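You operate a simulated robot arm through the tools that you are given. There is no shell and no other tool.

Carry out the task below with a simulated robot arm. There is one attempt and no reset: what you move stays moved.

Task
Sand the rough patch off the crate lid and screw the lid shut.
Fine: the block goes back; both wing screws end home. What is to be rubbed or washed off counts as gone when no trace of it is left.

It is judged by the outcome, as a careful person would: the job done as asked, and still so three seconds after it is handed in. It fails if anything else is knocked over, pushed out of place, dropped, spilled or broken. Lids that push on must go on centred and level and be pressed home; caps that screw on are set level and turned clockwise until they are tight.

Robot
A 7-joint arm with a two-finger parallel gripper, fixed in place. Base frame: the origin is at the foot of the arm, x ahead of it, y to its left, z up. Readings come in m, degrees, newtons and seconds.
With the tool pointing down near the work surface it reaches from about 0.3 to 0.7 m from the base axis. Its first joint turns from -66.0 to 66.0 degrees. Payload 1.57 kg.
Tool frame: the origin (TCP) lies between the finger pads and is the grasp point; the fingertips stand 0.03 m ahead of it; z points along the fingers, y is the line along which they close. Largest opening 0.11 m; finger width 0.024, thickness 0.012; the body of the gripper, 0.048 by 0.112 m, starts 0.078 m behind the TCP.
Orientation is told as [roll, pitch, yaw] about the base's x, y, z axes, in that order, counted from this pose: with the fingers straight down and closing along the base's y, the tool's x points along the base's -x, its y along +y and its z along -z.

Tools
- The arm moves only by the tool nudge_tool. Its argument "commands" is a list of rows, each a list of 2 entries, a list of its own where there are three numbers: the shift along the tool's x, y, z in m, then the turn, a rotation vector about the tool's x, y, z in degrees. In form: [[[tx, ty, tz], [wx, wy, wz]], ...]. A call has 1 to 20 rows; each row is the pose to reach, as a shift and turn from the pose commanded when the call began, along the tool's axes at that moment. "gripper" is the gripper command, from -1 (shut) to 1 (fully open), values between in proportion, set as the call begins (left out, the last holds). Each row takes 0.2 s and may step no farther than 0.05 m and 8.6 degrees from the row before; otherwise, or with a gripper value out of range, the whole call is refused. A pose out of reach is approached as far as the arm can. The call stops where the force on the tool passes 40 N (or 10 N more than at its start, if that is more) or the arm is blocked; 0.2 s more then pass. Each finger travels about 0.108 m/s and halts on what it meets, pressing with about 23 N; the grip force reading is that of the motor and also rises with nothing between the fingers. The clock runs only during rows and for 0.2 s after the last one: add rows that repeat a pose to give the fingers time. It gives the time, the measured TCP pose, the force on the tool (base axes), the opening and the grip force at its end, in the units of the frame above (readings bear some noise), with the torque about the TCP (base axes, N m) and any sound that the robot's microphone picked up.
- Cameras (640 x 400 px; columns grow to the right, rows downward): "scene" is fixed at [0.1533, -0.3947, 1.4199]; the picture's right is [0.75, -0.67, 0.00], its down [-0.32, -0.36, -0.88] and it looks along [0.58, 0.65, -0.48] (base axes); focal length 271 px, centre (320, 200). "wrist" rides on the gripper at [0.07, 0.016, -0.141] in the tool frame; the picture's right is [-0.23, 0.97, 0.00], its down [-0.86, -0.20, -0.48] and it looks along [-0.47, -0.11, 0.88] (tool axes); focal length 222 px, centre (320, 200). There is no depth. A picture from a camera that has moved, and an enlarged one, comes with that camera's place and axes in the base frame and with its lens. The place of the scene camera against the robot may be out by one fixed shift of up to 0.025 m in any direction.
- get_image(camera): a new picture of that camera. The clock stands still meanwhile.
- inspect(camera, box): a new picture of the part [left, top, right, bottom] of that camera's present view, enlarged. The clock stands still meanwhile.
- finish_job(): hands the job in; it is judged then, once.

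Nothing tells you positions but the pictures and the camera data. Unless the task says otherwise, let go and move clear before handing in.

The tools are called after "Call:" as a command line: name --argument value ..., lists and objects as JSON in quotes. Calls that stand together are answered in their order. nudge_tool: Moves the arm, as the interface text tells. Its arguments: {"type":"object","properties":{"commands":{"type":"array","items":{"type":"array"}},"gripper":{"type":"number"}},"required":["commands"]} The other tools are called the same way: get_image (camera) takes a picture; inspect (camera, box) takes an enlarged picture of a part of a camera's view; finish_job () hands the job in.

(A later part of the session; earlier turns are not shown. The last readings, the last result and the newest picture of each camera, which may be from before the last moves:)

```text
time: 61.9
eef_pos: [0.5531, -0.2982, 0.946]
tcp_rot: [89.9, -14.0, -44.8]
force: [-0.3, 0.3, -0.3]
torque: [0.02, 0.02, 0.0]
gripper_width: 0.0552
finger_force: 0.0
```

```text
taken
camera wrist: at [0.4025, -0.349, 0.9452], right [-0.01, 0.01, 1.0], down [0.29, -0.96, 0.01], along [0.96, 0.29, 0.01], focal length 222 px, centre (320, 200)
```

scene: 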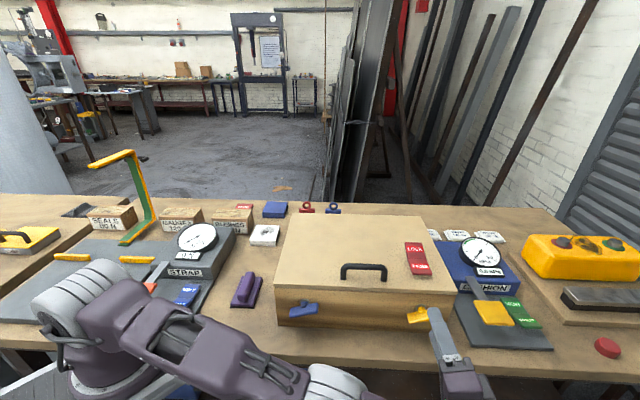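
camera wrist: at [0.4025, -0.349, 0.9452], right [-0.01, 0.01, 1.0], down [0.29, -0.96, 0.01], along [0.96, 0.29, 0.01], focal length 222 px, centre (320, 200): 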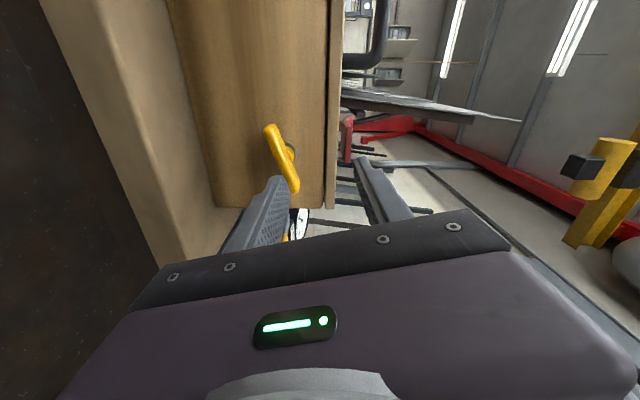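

The arm is now at a ≈ 0.332, 0.09 m in front of the crate. The wing shows just below the tool axis, so I'll go down the last 39 mm to the screw axis height.

Call:
nudge_tool --commands '[[[0.0047, -0.019, 0], [0, 0, 0]], [[0.0094, -0.0379, 0], [0, 0, 0]], [[0.0094, -0.0379, 0], [0, 0, 0]]]' --gripper 0

Call:
get_image --camera "wrist"

Call:
inspect --camera "scene" --box '[380, 290, 480, 390]'

```text
time: 62.7
eef_pos: [0.5539, -0.2983, 0.9053]
tcp_rot: [90.1, -14.0, -44.9]
force: [0.3, 0.1, 0.4]
torque: [0.01, 0.0, 0.0]
gripper_width: 0.0552
finger_force: 0.1
```

```text
taken
camera wrist: at [0.4026, -0.3478, 0.9065], right [-0.01, 0.01, 1.0], down [0.28, -0.96, 0.01], along [0.96, 0.28, 0.01], focal length 222 px, centre (320, 200)
```

wrist: 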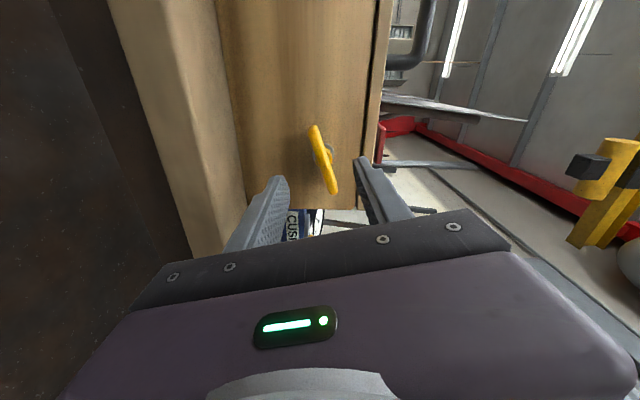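

```text
4.00 times, centred on (430, 340) of scene
camera zoom: at [0.1533, -0.3947, 1.4199], right [0.75, -0.67, 0.0], down [-0.32, -0.36, -0.88], along [0.58, 0.65, -0.48], focal length 1085 px, centre (-120, -360)
```

zoom: 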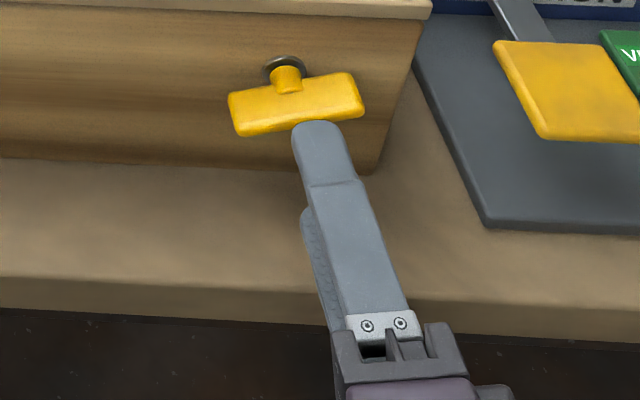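

Alignment looks good from both cameras. I'll zoom in on the wing through the wrist camera to centre the fingers on it.

Call:
inspect --camera "wrist" --box '[270, 110, 390, 210]'

```text
4.00 times, centred on (330, 160) of wrist
camera zoom: at [0.4026, -0.3478, 0.9065], right [-0.01, 0.01, 1.0], down [0.28, -0.96, 0.01], along [0.96, 0.28, 0.01], focal length 888 px, centre (280, 360)
```

zoom: 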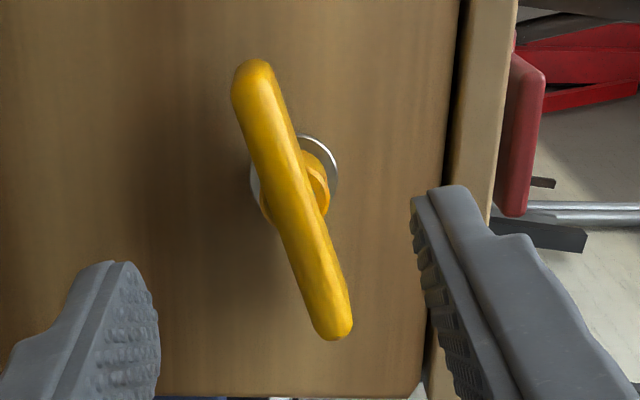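

The wing is tilted about 18° counter-clockwise, and the tool axis is about 5.5 mm too far right and 3 mm low. I'll correct the position and roll before moving in.

Call:
nudge_tool --commands '[[[0.0046, 0.0042, 0], [0, 0, -4]], [[0.0046, 0.0042, 0], [0, 0, -4]]]' --gripper 0

Call:
inspect --camera "wrist" --box '[270, 110, 390, 210]'

Call:
inspect --camera "scene" --box '[380, 290, 480, 390]'

```text
time: 63.3
eef_pos: [0.5499, -0.2937, 0.9088]
tcp_rot: [90.0, -18.0, -44.8]
force: [-0.5, -1.0, -0.3]
torque: [0.01, -0.05, 0.02]
gripper_width: 0.055
finger_force: 0.0
```

```text
4.00 times, centred on (330, 160) of wrist
camera zoom: at [0.3989, -0.3447, 0.9043], right [-0.06, 0.06, 1.0], down [0.28, -0.96, 0.07], along [0.96, 0.29, 0.04], focal length 888 px, centre (280, 360)
```

zoom: 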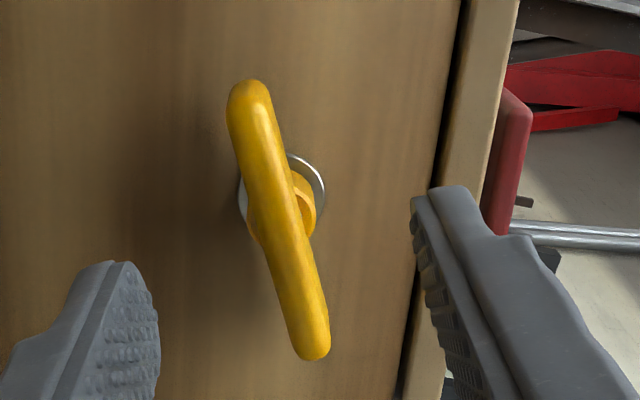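

```text
4.00 times, centred on (430, 340) of scene
camera zoom: at [0.1533, -0.3947, 1.4199], right [0.75, -0.67, 0.0], down [-0.32, -0.36, -0.88], along [0.58, 0.65, -0.48], focal length 1085 px, centre (-120, -360)
```

zoom: 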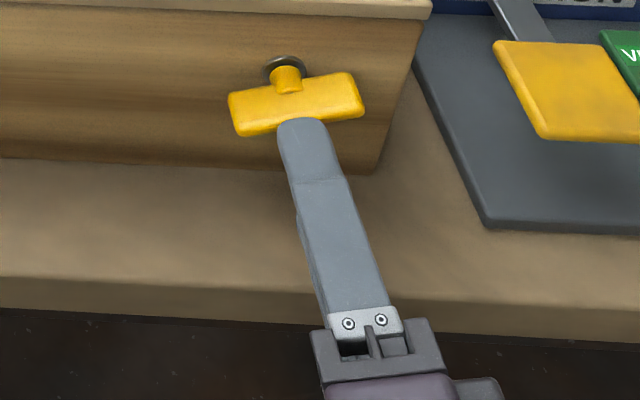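

The wing now lies exactly between the fingers, centred and parallel. I'll advance 36 mm so the fingertips overlap its front part.

Call:
nudge_tool --commands '[[[0, 0, 0.012], [0, 0, 0]], [[0, 0, 0.024], [0, 0, 0]], [[0, 0, 0.036], [0, 0, 0]], [[0, 0, 0.036], [0, 0, 0]]]' --gripper 0

Call:
get_image --camera "wrist"

Call:
inspect --camera "scene" --box '[380, 290, 480, 390]'

```text
time: 64.3
eef_pos: [0.5744, -0.2676, 0.9099]
tcp_rot: [90.0, -18.0, -44.8]
force: [0.2, 0.1, 0.0]
torque: [-0.01, -0.03, 0.01]
gripper_width: 0.055
finger_force: 0.1
```

```text
taken
camera wrist: at [0.4245, -0.3185, 0.9043], right [-0.06, 0.06, 1.0], down [0.28, -0.96, 0.07], along [0.96, 0.29, 0.04], focal length 222 px, centre (320, 200)
```

wrist: 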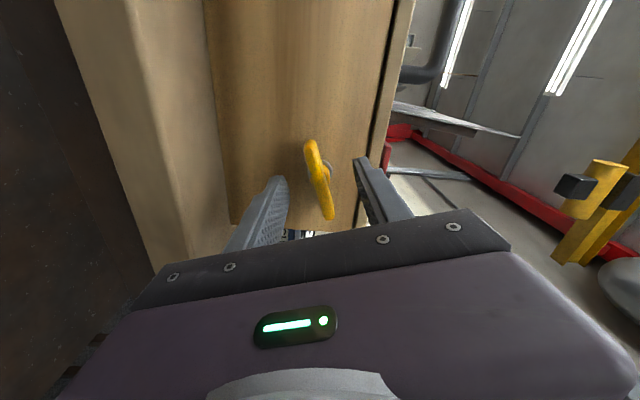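

```text
4.00 times, centred on (430, 340) of scene
camera zoom: at [0.1533, -0.3947, 1.4199], right [0.75, -0.67, 0.0], down [-0.32, -0.36, -0.88], along [0.58, 0.65, -0.48], focal length 1085 px, centre (-120, -360)
```

zoom: 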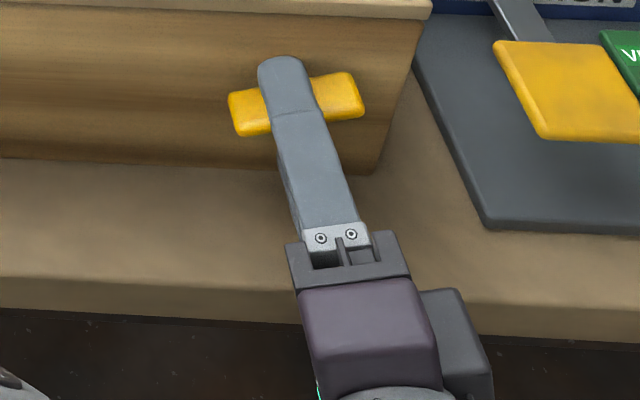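

The fingers straddle the wing. Closing on it now.

Call:
nudge_tool --commands '[[[0, 0, 0], [0, 0, 0]], [[0, 0, 0], [0, 0, 0]], [[0, 0, 0], [0, 0, 0]]]' --gripper -1

Call:
inspect --camera "wrist" --box '[270, 110, 390, 230]'

Call:
inspect --camera "scene" --box '[380, 290, 480, 390]'

```text
time: 65.1
eef_pos: [0.5753, -0.2676, 0.9093]
tcp_rot: [90.0, -18.0, -44.9]
force: [2.5, -0.2, -6.7]
torque: [-0.06, 0.09, -0.19]
gripper_width: 0.0095
finger_force: 27.4
```

```text
3.33 times, centred on (330, 170) of wrist
camera zoom: at [0.4244, -0.3186, 0.9039], right [-0.06, 0.06, 1.0], down [0.28, -0.96, 0.07], along [0.96, 0.29, 0.04], focal length 740 px, centre (287, 300)
```

zoom: 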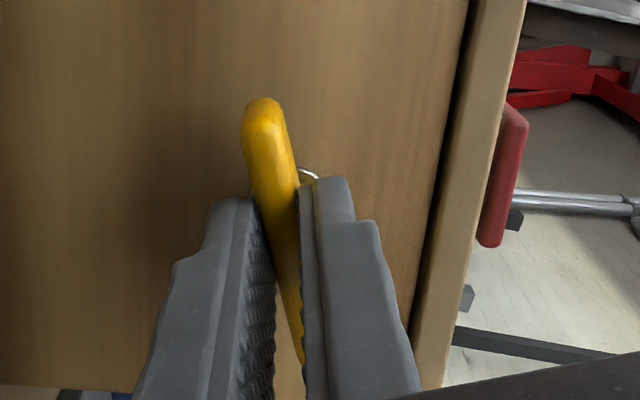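

```text
4.00 times, centred on (430, 340) of scene
camera zoom: at [0.1535, -0.3947, 1.4199], right [0.75, -0.67, 0.0], down [-0.32, -0.36, -0.88], along [0.58, 0.65, -0.48], focal length 1085 px, centre (-120, -360)
```

zoom: 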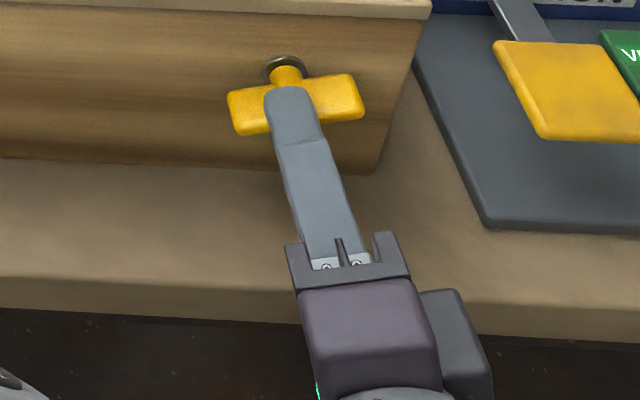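

The wing is gripped (9.5 mm thick). I'll turn clockwise in a first small step of 24° and watch the forces.

Call:
nudge_tool --commands '[[[0, 0, 0], [0, 0, 6]], [[0, 0, 0], [0, 0, 12]], [[0, 0, 0], [0, 0, 18]], [[0, 0, 0], [0, 0, 24]], [[0, 0, 0], [0, 0, 24]]]' --gripper -1

Call:
inspect --camera "scene" --box '[380, 290, 480, 390]'

```text
time: 66.3
eef_pos: [0.5751, -0.268, 0.9093]
tcp_rot: [90.2, 6.0, -44.6]
force: [6.6, 5.1, 11.4]
torque: [0.19, -0.18, 0.19]
gripper_width: 0.0096
finger_force: 27.8
```

```text
4.00 times, centred on (430, 340) of scene
camera zoom: at [0.1533, -0.3945, 1.42], right [0.75, -0.67, 0.0], down [-0.32, -0.36, -0.88], along [0.58, 0.65, -0.48], focal length 1085 px, centre (-120, -360)
```

zoom: 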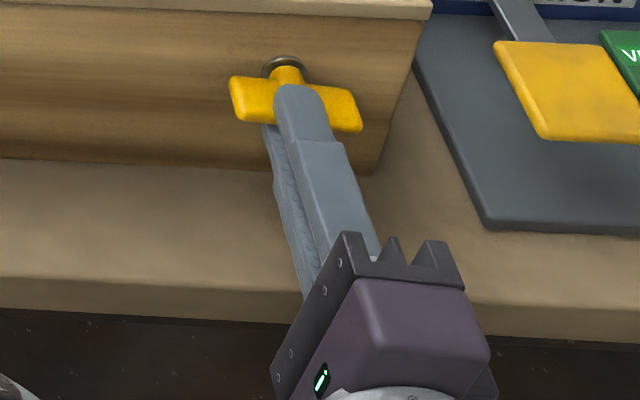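

The wing follows the grip, and the screw draws inward slightly. I'll continue turning clockwise, easing the tool forward to follow it.

Call:
nudge_tool --commands '[[[0, 0.0003, 0.0003], [0, 0, 7]], [[0, 0.0005, 0.0005], [0, 0, 14]], [[0, 0.0005, 0.0007], [0, 0, 21]], [[0, 0.0005, 0.0009], [0, 0, 28]], [[0, 0.0005, 0.0011], [0, 0, 35]], [[0, 0.0005, 0.0011], [0, 0, 35]]]' --gripper -1

Call:
inspect --camera "scene" --box '[380, 290, 480, 390]'

```text
time: 67.7
eef_pos: [0.576, -0.2678, 0.9134]
tcp_rot: [90.6, 40.9, -44.7]
force: [-4.5, -9.6, 36.8]
torque: [0.49, -0.59, -0.13]
gripper_width: 0.0093
finger_force: 27.3
```

```text
4.00 times, centred on (430, 340) of scene
camera zoom: at [0.1525, -0.3946, 1.4201], right [0.75, -0.67, 0.0], down [-0.32, -0.36, -0.88], along [0.58, 0.65, -0.48], focal length 1085 px, centre (-120, -360)
```

zoom: 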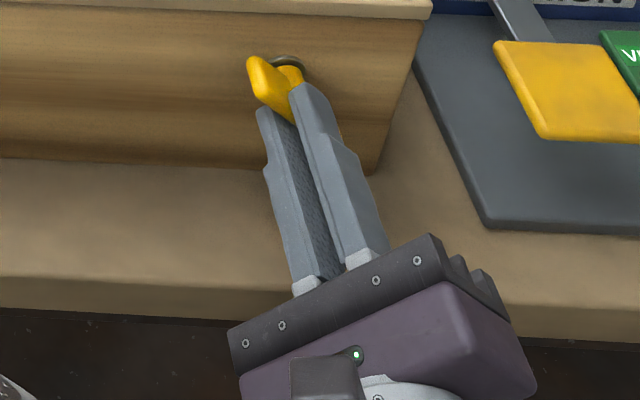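

The vertical force on the tool has grown to 37 N, so my turning axis isn't perfectly in line with the screw. I'll stop and look closely before going further.

Call:
get_image --camera "wrist"

Call:
inspect --camera "wrist" --box '[250, 100, 400, 230]'

Call:
inspect --camera "scene" --box '[400, 295, 460, 345]'

Call:
get_image --camera "scene"

```text
taken
camera wrist: at [0.4454, -0.3393, 0.9703], right [0.57, -0.58, 0.59], down [0.03, -0.7, -0.71], along [0.82, 0.42, -0.38], focal length 222 px, centre (320, 200)
```

wrist: 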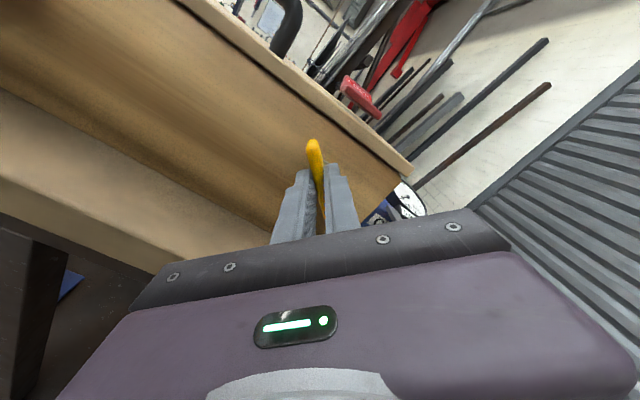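

```text
3.08 times, centred on (325, 165) of wrist
camera zoom: at [0.4454, -0.3393, 0.9703], right [0.57, -0.58, 0.59], down [0.03, -0.7, -0.71], along [0.82, 0.42, -0.38], focal length 684 px, centre (305, 308)
```

zoom: 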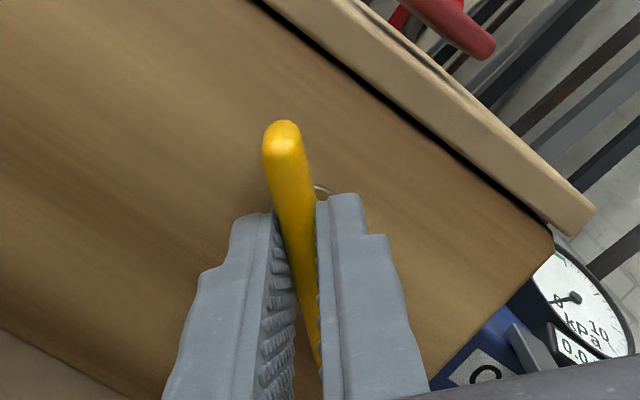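

```text
8.00 times, centred on (430, 320) of scene
camera zoom: at [0.1525, -0.3946, 1.4201], right [0.75, -0.67, 0.0], down [-0.32, -0.36, -0.88], along [0.58, 0.65, -0.48], focal length 2170 px, centre (-560, -760)
```

zoom: 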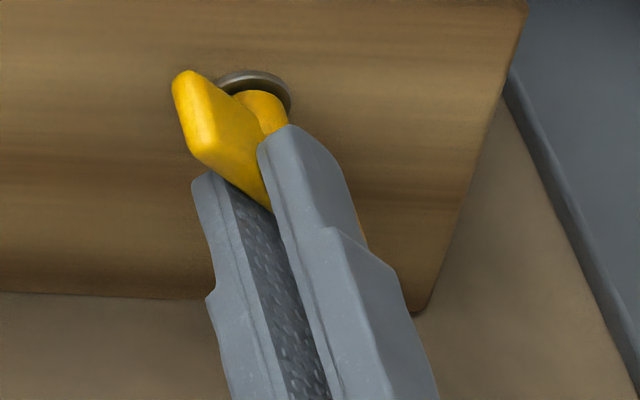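

```text
taken
```

scene: 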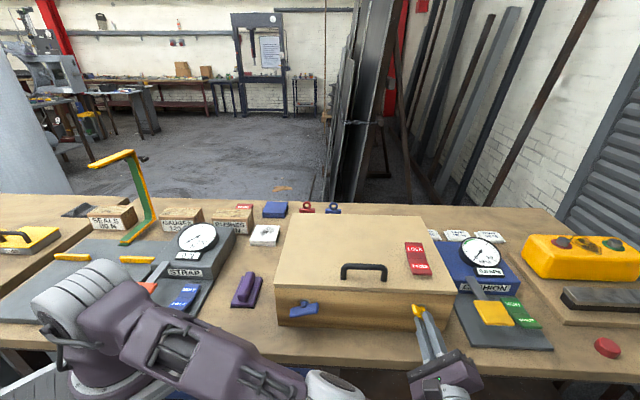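

The wing has turned about 59° and is still held, but the tool is being pushed up by about 4 mm. I'll release, back off along the axis, and re-centre properly on the screw.

Call:
nudge_tool --commands '[[[0, 0, 0], [0, 0, 0]], [[0, 0, 0], [0, 0, 0]]]' --gripper 0

Call:
inspect --camera "scene" --box '[400, 295, 460, 345]'

Call:
nudge_tool --commands '[[[0, 0, -0.012], [0, 0, 0]], [[0, 0, -0.024], [0, 0, 0]], [[0, 0, -0.036], [0, 0, 0]], [[0, 0, -0.036], [0, 0, 0]]]' --gripper 0

Call:
get_image --camera "wrist"

Call:
inspect --camera "wrist" --box '[270, 110, 390, 210]'

Call:
inspect --camera "scene" --box '[395, 295, 455, 335]'

```text
time: 68.3
eef_pos: [0.5766, -0.2664, 0.9094]
tcp_rot: [89.9, 41.1, -44.8]
force: [0.5, -0.7, 0.6]
torque: [-0.01, 0.01, -0.01]
gripper_width: 0.0549
finger_force: 0.1
```

```text
8.00 times, centred on (430, 320) of scene
camera zoom: at [0.1533, -0.3947, 1.4199], right [0.75, -0.67, 0.0], down [-0.32, -0.36, -0.88], along [0.58, 0.65, -0.48], focal length 2170 px, centre (-560, -760)
```

zoom: 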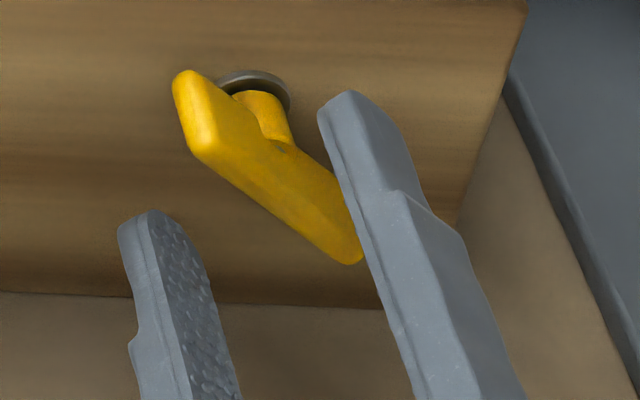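

```text
time: 69.3
eef_pos: [0.5503, -0.2919, 0.9093]
tcp_rot: [90.1, 40.9, -44.7]
force: [-0.5, -0.5, 0.9]
torque: [0.01, 0.03, -0.04]
gripper_width: 0.055
finger_force: 0.1
```

```text
taken
camera wrist: at [0.4207, -0.3646, 0.9678], right [0.57, -0.57, 0.59], down [0.03, -0.7, -0.71], along [0.82, 0.43, -0.39], focal length 222 px, centre (320, 200)
```

wrist: 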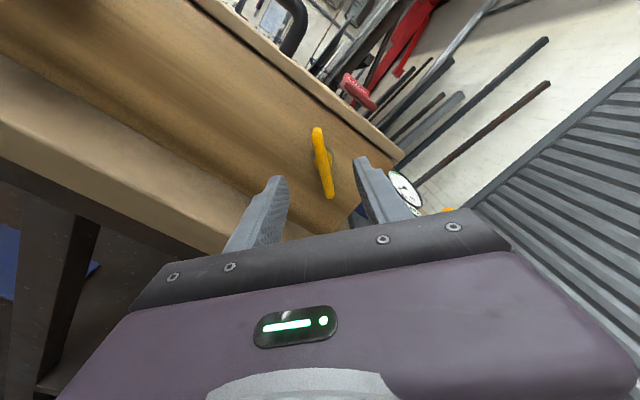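

```text
4.00 times, centred on (330, 160) of wrist
camera zoom: at [0.4207, -0.3646, 0.9678], right [0.57, -0.57, 0.59], down [0.03, -0.7, -0.71], along [0.82, 0.43, -0.39], focal length 888 px, centre (280, 360)
```

zoom: 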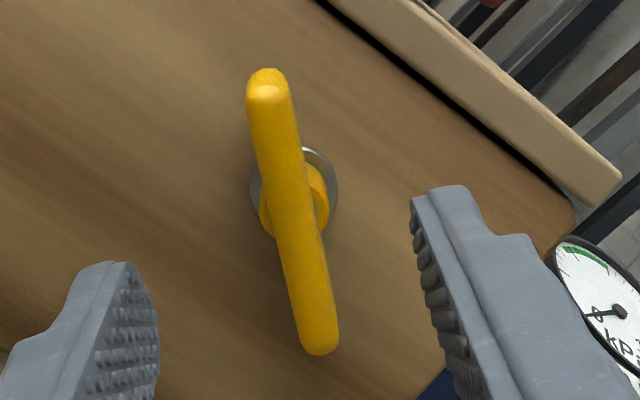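

```text
10.00 times, centred on (425, 315) of scene
camera zoom: at [0.1533, -0.3947, 1.4199], right [0.75, -0.67, 0.0], down [-0.32, -0.36, -0.88], along [0.58, 0.65, -0.48], focal length 2713 px, centre (-730, -950)
```

zoom: 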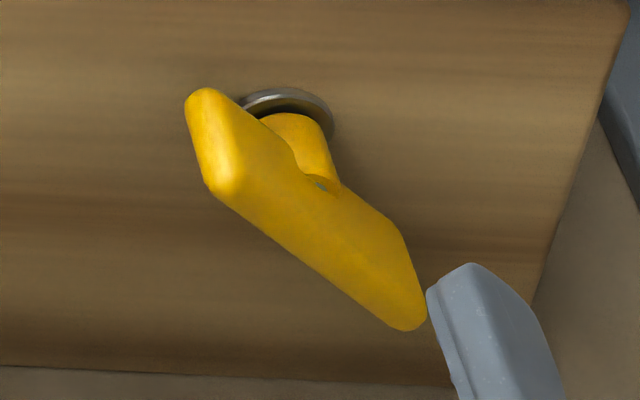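

Comparing the wing's offset at the two roll angles shows a constant wrist-camera bias. The true screw axis lies 3.4 mm to the right of my tool axis, which agrees with the forces. I'll correct for that and re-grip.

Call:
nudge_tool --commands '[[[-0.00235, 0.0025, 0], [0, 0, 0]], [[-0.00235, 0.0025, 0.012], [0, 0, 0]], [[-0.00235, 0.0025, 0.024], [0, 0, 0]], [[-0.00235, 0.0025, 0.036], [0, 0, 0]], [[-0.00235, 0.0025, 0.036], [0, 0, 0]]]' --gripper 0

Call:
nudge_tool --commands '[[[0, 0, 0], [0, 0, 0]], [[0, 0, 0], [0, 0, 0]], [[0, 0, 0], [0, 0, 0]]]' --gripper -1

```text
time: 70.5
eef_pos: [0.5773, -0.2712, 0.9097]
tcp_rot: [90.2, 41.1, -44.8]
force: [-0.2, 0.5, -1.0]
torque: [-0.03, 0.01, 0.0]
gripper_width: 0.0548
finger_force: 0.1
```

```text
time: 71.3
eef_pos: [0.5781, -0.2695, 0.9104]
tcp_rot: [90.1, 41.0, -44.8]
force: [2.8, -1.2, 3.5]
torque: [0.05, -0.05, -0.1]
gripper_width: 0.0095
finger_force: 27.5
```

Re-gripped with small forces. Turning another 24° clockwise.

Call:
nudge_tool --commands '[[[0, 0, 0.0002], [0, 0, 8]], [[0, 0, 0.0004], [0, 0, 16]], [[0, 0, 0.0005], [0, 0, 24]], [[0, 0, 0.0005], [0, 0, 24]]]' --gripper -1

Call:
inspect --camera "scene" --box '[380, 290, 480, 390]'

```text
time: 72.3
eef_pos: [0.5779, -0.2703, 0.9104]
tcp_rot: [90.1, 65.1, -44.8]
force: [-12.0, -6.6, 4.6]
torque: [0.42, -0.36, 0.24]
gripper_width: 0.0092
finger_force: 27.8
```

```text
4.00 times, centred on (430, 340) of scene
camera zoom: at [0.1529, -0.3949, 1.4199], right [0.75, -0.67, 0.0], down [-0.32, -0.36, -0.88], along [0.58, 0.65, -0.48], focal length 1085 px, centre (-120, -360)
```

zoom: 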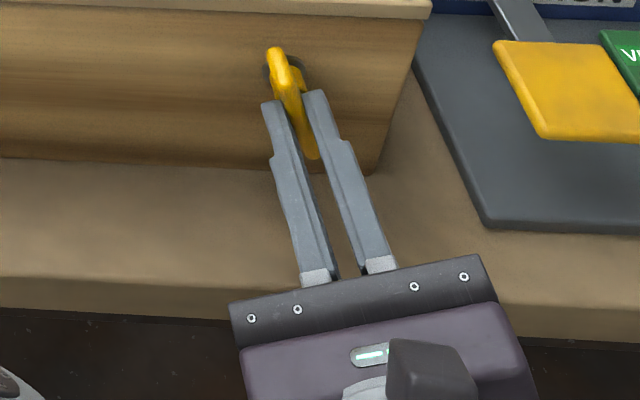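

Call:
nudge_tool --commands '[[[0, 0, -0.0002], [0, 0, 8]], [[0, 0, -0.0003], [0, 0, 16]], [[0, 0, -0.0003], [0, 0, 24]], [[0, 0, -0.0003], [0, 0, 24]]]' --gripper -1

Call:
inspect --camera "scene" --box '[380, 290, 480, 390]'

Call:
get_image --camera "scene"

```text
time: 73.3
eef_pos: [0.5788, -0.2702, 0.9098]
tcp_rot: [92.5, 89.2, -42.4]
force: [-14.9, -6.1, 2.3]
torque: [0.07, -0.02, 0.11]
gripper_width: 0.0093
finger_force: 27.8
```

```text
4.00 times, centred on (430, 340) of scene
camera zoom: at [0.1529, -0.3948, 1.42], right [0.75, -0.67, 0.0], down [-0.32, -0.36, -0.88], along [0.58, 0.65, -0.48], focal length 1085 px, centre (-120, -360)
```

zoom: 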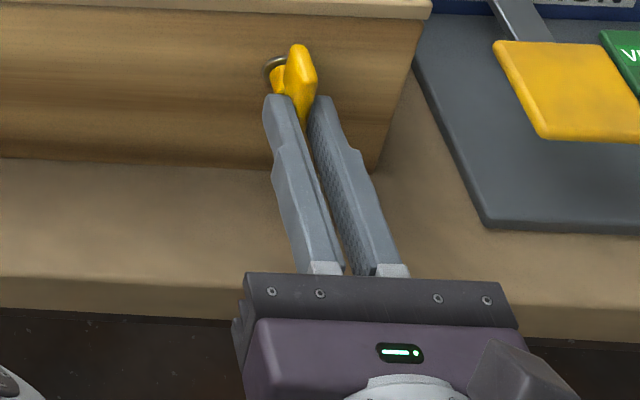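

```text
taken
```

scene: 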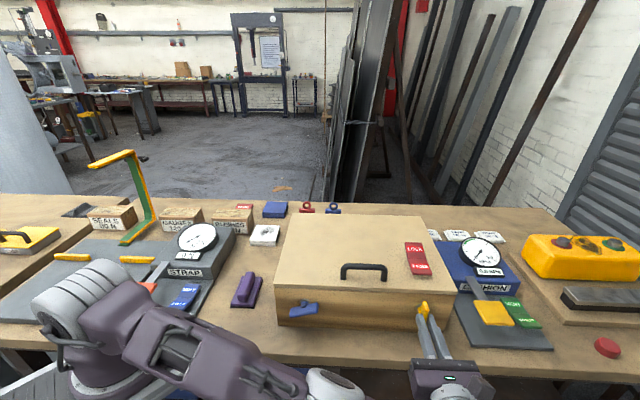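

The wing is now vertical, with 107° turned so far and no tightness yet. I'll keep turning while the wrist allows it.

Call:
nudge_tool --commands '[[[0, 0, -0.0003], [0, 0, 8]], [[0, 0, -0.0005], [0, 0, 16]], [[0, 0, -0.0005], [0, 0, 24]], [[0, 0, -0.0005], [0, 0, 32]], [[0, 0, -0.0005], [0, 0, 40]], [[0, 0, -0.0005], [0, 0, 40]]]' --gripper -1

Call:
inspect --camera "scene" --box '[380, 290, 480, 390]'

```text
time: 74.7
eef_pos: [0.5794, -0.2705, 0.9099]
tcp_rot: [-90.1, 50.9, 135.2]
force: [4.8, -1.0, 0.5]
torque: [0.21, -0.16, -0.33]
gripper_width: 0.0094
finger_force: 28.1
```

```text
4.00 times, centred on (430, 340) of scene
camera zoom: at [0.1534, -0.3947, 1.4199], right [0.75, -0.67, 0.0], down [-0.32, -0.36, -0.88], along [0.58, 0.65, -0.48], focal length 1085 px, centre (-120, -360)
```

zoom: 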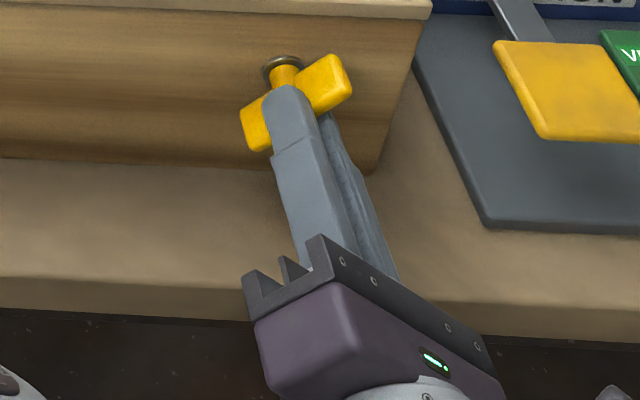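

Call:
nudge_tool --commands '[[[0, 0, 0.0001], [0, 0, 8]], [[0, 0, 0.0002], [0, 0, 16]], [[0, 0, 0.0002], [0, 0, 24]], [[0, 0, 0.0003], [0, 0, 32]], [[0, 0, 0.0003], [0, 0, 40]], [[0, 0, 0.0003], [0, 0, 48]], [[0, 0, 0.0003], [0, 0, 48]]]' --gripper -1

Call:
inspect --camera "scene" --box '[380, 290, 480, 390]'

```text
time: 76.3
eef_pos: [0.5807, -0.2696, 0.9098]
tcp_rot: [-90.0, 2.9, 135.1]
force: [20.9, -5.8, 0.8]
torque: [-0.17, -0.2, -0.57]
gripper_width: 0.0096
finger_force: 27.8
```

```text
4.00 times, centred on (430, 340) of scene
camera zoom: at [0.1538, -0.3948, 1.4198], right [0.75, -0.67, 0.0], down [-0.32, -0.36, -0.88], along [0.58, 0.65, -0.48], focal length 1085 px, centre (-120, -360)
```

zoom: 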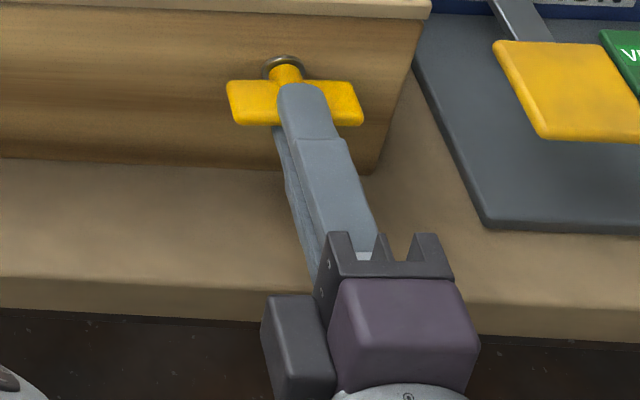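

Now 195° turned, and a slight resistance (0.26 N·m) is appearing. I'll continue with small centring corrections and watch the torque.

Call:
nudge_tool --commands '[[[0.001, 0, 0.0004], [0, 0, 0]], [[0.001, 0, 0.0004], [0, 0, 8]], [[0.001, 0, 0.0005], [0, 0, 16]], [[0.001, 0, 0.0005], [0, 0, 24]], [[0.001, 0, 0.0005], [0, 0, 24]]]' --gripper -1

Call:
inspect --camera "scene" --box '[395, 295, 455, 335]'

```text
time: 77.5
eef_pos: [0.5781, -0.2704, 0.9097]
tcp_rot: [-90.0, -21.1, 135.4]
force: [-4.1, 0.1, -2.5]
torque: [-0.81, -0.71, 0.34]
gripper_width: 0.019
finger_force: 32.9
```

```text
10.00 times, centred on (425, 315) of scene
camera zoom: at [0.1532, -0.3947, 1.42], right [0.75, -0.67, 0.0], down [-0.32, -0.36, -0.88], along [0.58, 0.65, -0.48], focal length 2713 px, centre (-730, -950)
```

zoom: 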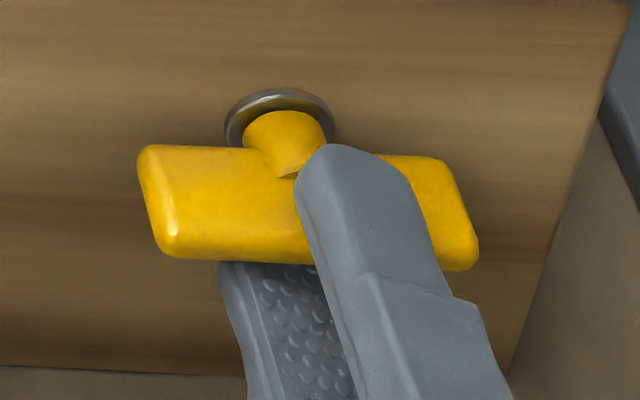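

The fingers were forced open to 19 mm with about 1.1 N·m of resistance while the wing stayed put: the screw looks tight, with the wing horizontal. I'll unload the twist, release, back off and inspect.

Call:
nudge_tool --commands '[[[0, 0, 0], [0, 0, -8]], [[0, 0, 0], [0, 0, -16]], [[0, 0, 0], [0, 0, -20]], [[0, 0, 0], [0, 0, -20]]]' --gripper -1

Call:
nudge_tool --commands '[[[0, 0, 0], [0, 0, 0]], [[0, 0, 0], [0, 0, 0]]]' --gripper 0

Call:
nudge_tool --commands '[[[0, 0, -0.012], [0, 0, 0]], [[0, 0, -0.024], [0, 0, 0]], [[0, 0, -0.036], [0, 0, 0]], [[0, 0, -0.036], [0, 0, 0]]]' --gripper 0

Call:
inspect --camera "wrist" --box '[270, 110, 390, 210]'

Call:
inspect --camera "scene" --box '[395, 295, 455, 335]'

```text
time: 78.5
eef_pos: [0.5786, -0.2697, 0.9085]
tcp_rot: [-90.0, -0.9, 135.2]
force: [-0.6, -1.4, 1.1]
torque: [-0.43, -0.44, -0.05]
gripper_width: 0.0093
finger_force: 27.7
```

```text
time: 79.1
eef_pos: [0.5797, -0.269, 0.9099]
tcp_rot: [-90.1, -1.0, 135.2]
force: [1.8, -0.1, -0.5]
torque: [0.0, 0.01, -0.01]
gripper_width: 0.0552
finger_force: 0.0
```

```text
time: 80.1
eef_pos: [0.5543, -0.2953, 0.9101]
tcp_rot: [-90.0, -1.1, 135.3]
force: [-0.7, 0.2, -0.4]
torque: [-0.02, -0.03, -0.02]
gripper_width: 0.0549
finger_force: 0.0
```

```text
4.00 times, centred on (330, 160) of wrist
camera zoom: at [0.5031, -0.4456, 0.8939], right [-0.17, 0.17, -0.97], down [-0.94, 0.26, 0.21], along [0.29, 0.95, 0.12], focal length 888 px, centre (280, 360)
```

zoom: 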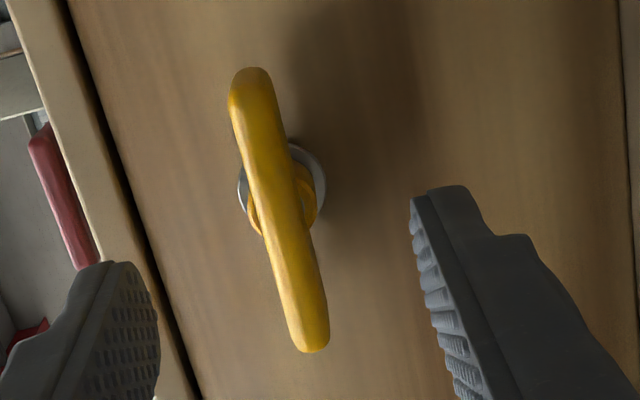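

```text
10.00 times, centred on (425, 315) of scene
camera zoom: at [0.1533, -0.3947, 1.4199], right [0.75, -0.67, 0.0], down [-0.32, -0.36, -0.88], along [0.58, 0.65, -0.48], focal length 2713 px, centre (-730, -950)
```

zoom: 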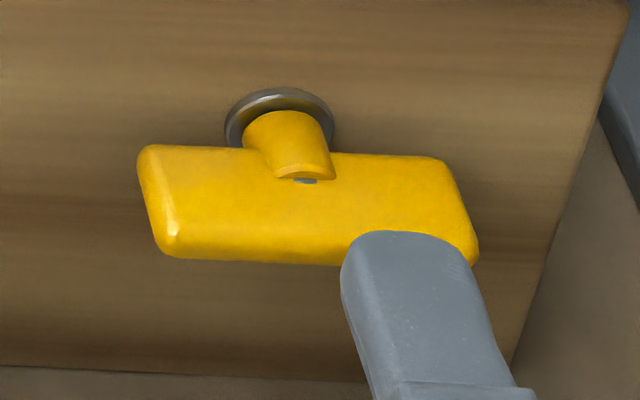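

The wing is horizontal now and the screw has moved in about 2 mm. I'll look closely at the collar gap to judge whether it's fully home, comparing it with the untouched blue screw.

Call:
inspect --camera "wrist" --box '[305, 135, 350, 165]'

Call:
inspect --camera "scene" --box '[410, 300, 440, 320]'

Call:
inspect --camera "scene" --box '[290, 293, 320, 313]'

```text
13.33 times, centred on (328, 150) of wrist
camera zoom: at [0.5031, -0.4456, 0.8939], right [-0.17, 0.17, -0.97], down [-0.94, 0.26, 0.21], along [0.29, 0.95, 0.12], focal length 2962 px, centre (220, 867)
```

zoom: 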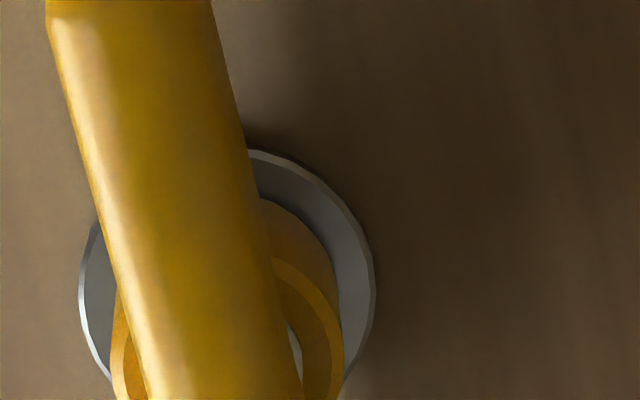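

```text
16.00 times, centred on (425, 310) of scene
camera zoom: at [0.1533, -0.3947, 1.4199], right [0.75, -0.67, 0.0], down [-0.32, -0.36, -0.88], along [0.58, 0.65, -0.48], focal length 4341 px, centre (-1360, -1560)
```

zoom: 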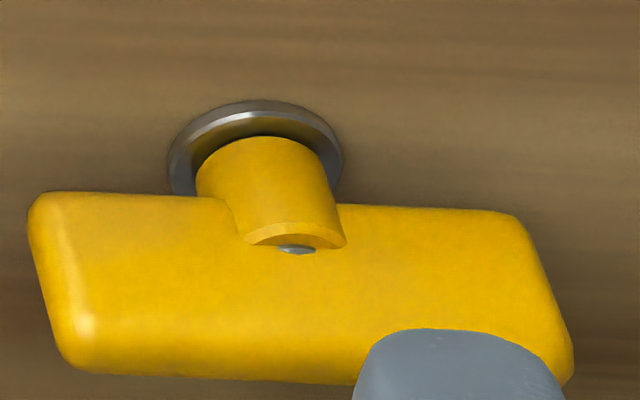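

```text
16.00 times, centred on (305, 303) of scene
camera zoom: at [0.1533, -0.3947, 1.4199], right [0.75, -0.67, 0.0], down [-0.32, -0.36, -0.88], along [0.58, 0.65, -0.48], focal length 4341 px, centre (560, -1448)
```

zoom: 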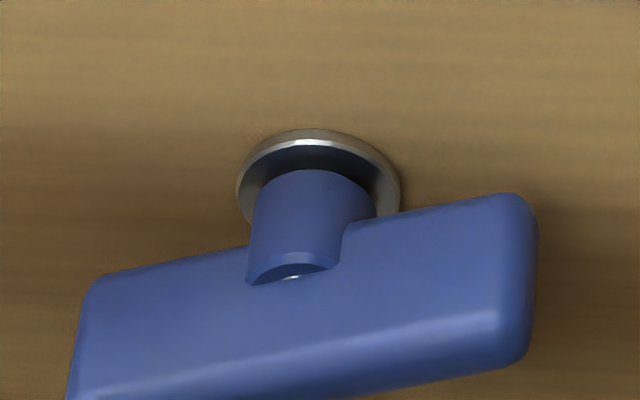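

The yellow hub now sits flush on its collar with no dark gap, while the untouched blue one still shows the gap, so yellow is home. Next is blue: I'll back away a bit and unwind the wrist in free space.

Call:
nudge_tool --commands '[[[0, 0, -0.02], [0, 0, 0]], [[0, 0, -0.035], [0, 0, -8.5]], [[0, 0, -0.035], [0, 0, -17]], [[0, 0, -0.035], [0, 0, -25.5]], [[0, 0, -0.035], [0, 0, -34]], [[0, 0, -0.035], [0, 0, -42.5]], [[0, 0, -0.035], [0, 0, -51]], [[0, 0, -0.035], [0, 0, -59.5]], [[0, 0, -0.035], [0, 0, -68]], [[0, 0, -0.035], [0, 0, -76.5]], [[0, 0, -0.035], [0, 0, -85]], [[0, 0, -0.035], [0, 0, -93.5]], [[0, 0, -0.035], [0, 0, -102]], [[0, 0, -0.035], [0, 0, -110.5]], [[0, 0, -0.035], [0, 0, -119]], [[0, 0, -0.035], [0, 0, -127.5]], [[0, 0, -0.035], [0, 0, -136]], [[0, 0, -0.035], [0, 0, -136]]]' --gripper 0

Call:
nudge_tool --commands '[[[0, 0, 0], [0, 0, -8.5]], [[0, 0, 0], [0, 0, -17]], [[0, 0, 0], [0, 0, -25.5]], [[0, 0, 0], [0, 0, -34]], [[0, 0, 0], [0, 0, -42.5]], [[0, 0, 0], [0, 0, -51]], [[0, 0, 0], [0, 0, -59.5]], [[0, 0, 0], [0, 0, -63]], [[0, 0, 0], [0, 0, -63]]]' --gripper 0

Call:
get_image --camera "scene"

Call:
get_image --camera "wrist"

```text
time: 83.9
eef_pos: [0.5283, -0.3181, 0.91]
tcp_rot: [90.0, 44.9, -44.8]
force: [0.5, 0.1, -0.4]
torque: [-0.02, -0.02, 0.0]
gripper_width: 0.0551
finger_force: 0.1
out of reach, approached as far as the arm can: row 1, 2
```

```text
time: 85.9
eef_pos: [0.5291, -0.319, 0.9113]
tcp_rot: [89.8, -18.0, -44.9]
force: [0.8, 1.2, 0.0]
torque: [0.0, -0.01, 0.02]
gripper_width: 0.0548
finger_force: 0.1
```

```text
taken
```

scene: 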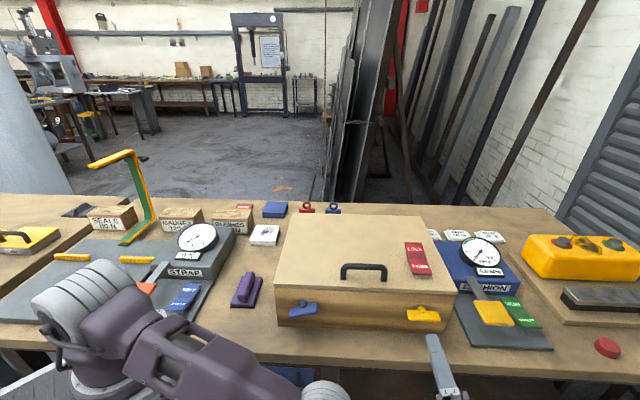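

```text
taken
camera wrist: at [0.3776, -0.369, 0.9061], right [-0.06, 0.06, 1.0], down [0.28, -0.96, 0.08], along [0.96, 0.28, 0.04], focal length 222 px, centre (320, 200)
```

wrist: 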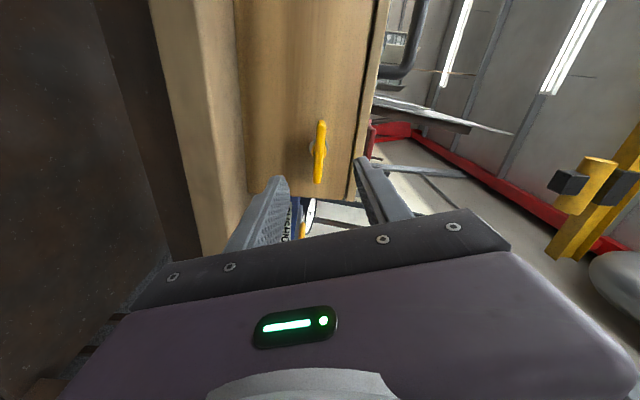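

Yellow's wing is visible, horizontal. I'm back in front of the crate at roll −18°, matching the blue wing's starting angle. I'll slide left along the crate front in two halves, watching for reach limits.

Call:
nudge_tool --commands '[[[0.0411, 0.0133, 0], [0, 0, 0]], [[0.0822, 0.0267, 0], [0, 0, 0]], [[0.1233, 0.04, 0], [0, 0, 0]], [[0.1233, 0.04, 0], [0, 0, 0]]]' --gripper 0

Call:
get_image --camera "scene"

Call:
get_image --camera "wrist"

```text
time: 86.9
eef_pos: [0.5286, -0.3179, 0.9116]
tcp_rot: [89.8, -18.0, -44.9]
force: [-0.6, -0.1, 0.4]
torque: [-0.01, 0.02, -0.02]
gripper_width: 0.0549
finger_force: 0.1
out of reach, approached as far as the arm can: row 1, 2, 3, 4
```

```text
taken
```

scene: 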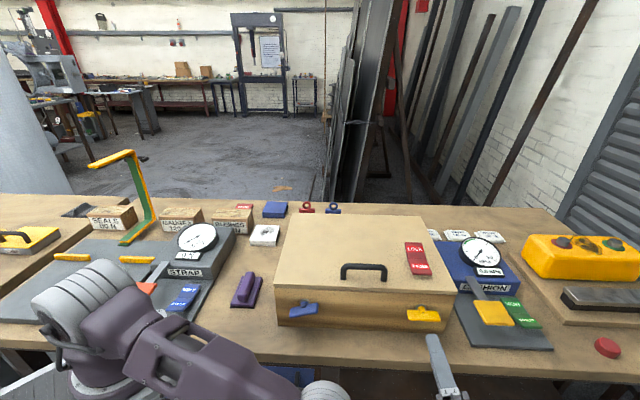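

```text
taken
camera wrist: at [0.3776, -0.369, 0.9062], right [-0.06, 0.06, 1.0], down [0.28, -0.96, 0.07], along [0.96, 0.28, 0.04], focal length 222 px, centre (320, 200)
```

wrist: 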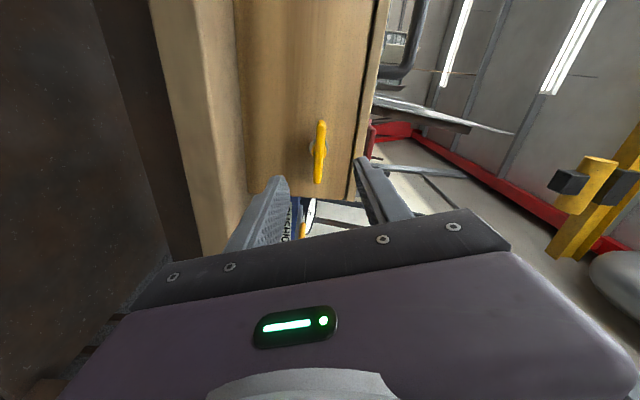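

The arm can't move left at this height: with the elbow low, its shoulder is at a limit. I'll raise back up and return to a vertical-tool, elbow-up posture, then approach the blue screw with the correct roll.

Call:
nudge_tool --commands '[[[-0.0131, 0.0404, 0], [0, 0, 0]], [[-0.0263, 0.0808, 0], [0, 0, 0]], [[-0.0394, 0.1213, 0], [0, 0, 0]], [[-0.0525, 0.1617, 0], [0, 0, 0]], [[-0.0657, 0.2021, 0], [0, 0, 0]], [[-0.0788, 0.2425, 0], [0, 0, 0]], [[-0.0919, 0.2829, 0], [0, 0, 0]], [[-0.1051, 0.3233, 0], [0, 0, 0]], [[-0.1051, 0.3233, 0], [0, 0, 0]]]' --gripper 0

Call:
get_image --camera "scene"

```text
time: 88.9
eef_pos: [0.5339, -0.3002, 1.2523]
tcp_rot: [92.0, -18.5, -43.7]
force: [-4.8, -9.0, -5.2]
torque: [0.27, -0.32, 0.16]
gripper_width: 0.0551
finger_force: 0.1
out of reach, approached as far as the arm can: row 1, 2, 3, 4, 5, 6, 7, 8
```

```text
taken
```

scene: 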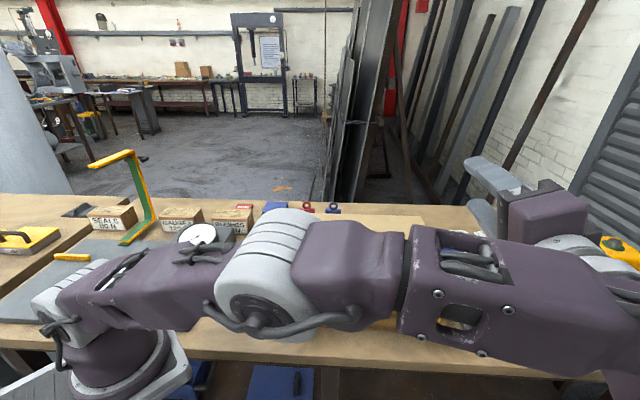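

Call:
nudge_tool --commands '[[[0, 0, 0], [0, 0, 0]], [[0, 0, 0], [0, 0, 0]]]' --gripper 0

Call:
get_image --camera "wrist"

Call:
get_image --camera "scene"

```text
time: 89.5
eef_pos: [0.5335, -0.31, 1.2439]
tcp_rot: [89.9, -18.0, -44.7]
force: [0.0, 0.1, 0.4]
torque: [0.02, 0.0, 0.0]
gripper_width: 0.0549
finger_force: 0.1
```

```text
taken
camera wrist: at [0.3823, -0.3607, 1.2395], right [-0.06, 0.06, 1.0], down [0.28, -0.96, 0.07], along [0.96, 0.29, 0.04], focal length 222 px, centre (320, 200)
```

wrist: 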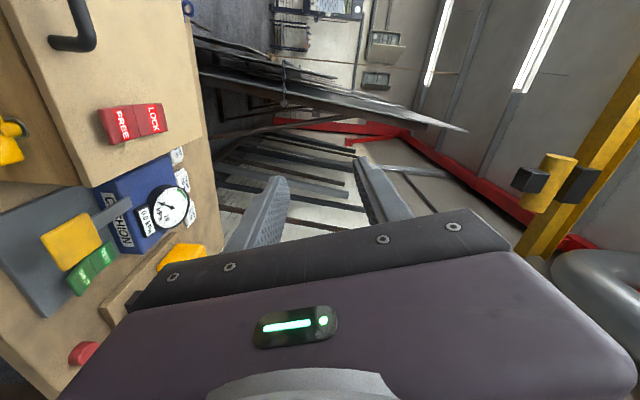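

```text
taken
```

scene: 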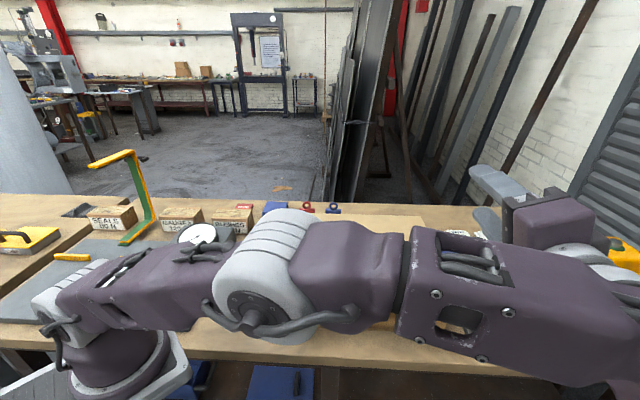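

The arm is settled and force-free, with the elbow higher now. I'll level the roll and swing the tool back to vertical here in free space, which should restore the elbow-up posture.

Call:
nudge_tool --commands '[[[0, 0, 0], [0, 0, 6]], [[0, 0, 0], [0, 0, 12]], [[0, 0, 0], [0, 0, 18]], [[0, 0, 0], [0, 0, 18]]]' --gripper 0

Call:
nudge_tool --commands '[[[0, 0, 0], [8.2, 0, 0]], [[0, 0, 0], [16.4, 0, 0]], [[0, 0, 0], [24.6, 0, 0]], [[0, 0, 0], [32.8, 0, 0]], [[0, 0, 0], [41, 0, 0]], [[0, 0, 0], [49.2, 0, 0]], [[0, 0, 0], [57.4, 0, 0]], [[0, 0, 0], [65.6, 0, 0]], [[0, 0, 0], [73.8, 0, 0]], [[0, 0, 0], [82, 0, 0]], [[0, 0, 0], [90, 0, 0]], [[0, 0, 0], [90, 0, 0]]]' --gripper 0

Call:
get_image --camera "scene"

```text
time: 90.5
eef_pos: [0.5307, -0.3158, 1.2469]
tcp_rot: [90.1, 0.1, -44.8]
force: [0.0, -0.2, 0.4]
torque: [0.01, -0.01, 0.0]
gripper_width: 0.0551
finger_force: 0.1
```

```text
time: 93.1
eef_pos: [0.4847, -0.2811, 1.2072]
tcp_rot: [0.0, 0.0, -44.8]
force: [-0.9, -1.1, -0.2]
torque: [0.02, -0.02, 0.03]
gripper_width: 0.0549
finger_force: 0.1
out of reach, approached as far as the arm can: row 3, 4, 5, 6, 7, 8, 9, 10, 11, 12
```

```text
taken
```

scene: 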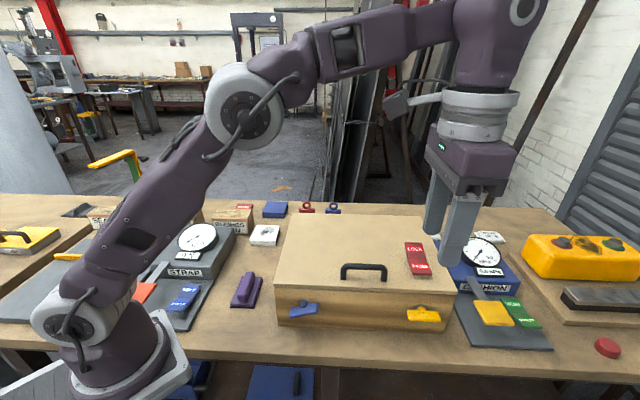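

The elbow-up posture is restored, with the tool vertical and rolled so that tilting it forward gives the roll I want. I'll move over to the staging point in front of the blue screw.

Call:
nudge_tool --commands '[[[0.0341, 0.006, 0.0178], [0, 0, 0]], [[0.0681, 0.012, 0.0357], [0, 0, 0]], [[0.1022, 0.018, 0.0535], [0, 0, 0]], [[0.1362, 0.0241, 0.0713], [0, 0, 0]], [[0.1703, 0.0301, 0.0892], [0, 0, 0]], [[0.2043, 0.0361, 0.107], [0, 0, 0]], [[0.2043, 0.0361, 0.107], [0, 0, 0]]]' --gripper 0

Call:
nudge_tool --commands '[[[0, 0, 0], [-8, 0, 0]], [[0, 0, 0], [-16, 0, 0]], [[0, 0, 0], [-24, 0, 0]], [[0, 0, 0], [-32, 0, 0]], [[0, 0, 0], [-40, 0, 0]], [[0, 0, 0], [-45, 0, 0]], [[0, 0, 0], [-45, 0, 0]]]' --gripper 0

Call:
get_image --camera "scene"

```text
time: 94.7
eef_pos: [0.3681, -0.1136, 1.1006]
tcp_rot: [0.1, -0.1, -44.7]
force: [-0.1, 0.6, -0.5]
torque: [0.0, -0.01, 0.04]
gripper_width: 0.0549
finger_force: 0.0
```

```text
time: 96.3
eef_pos: [0.3666, -0.1127, 1.1013]
tcp_rot: [45.1, 0.0, -44.8]
force: [-1.1, -0.1, -0.9]
torque: [0.02, 0.0, 0.03]
gripper_width: 0.0551
finger_force: 0.1
```

```text
taken
```

scene: 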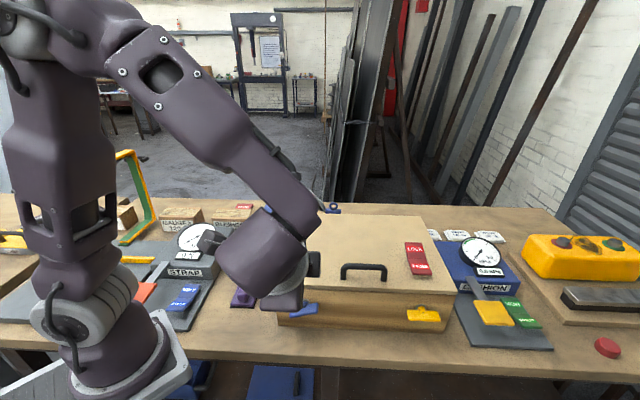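

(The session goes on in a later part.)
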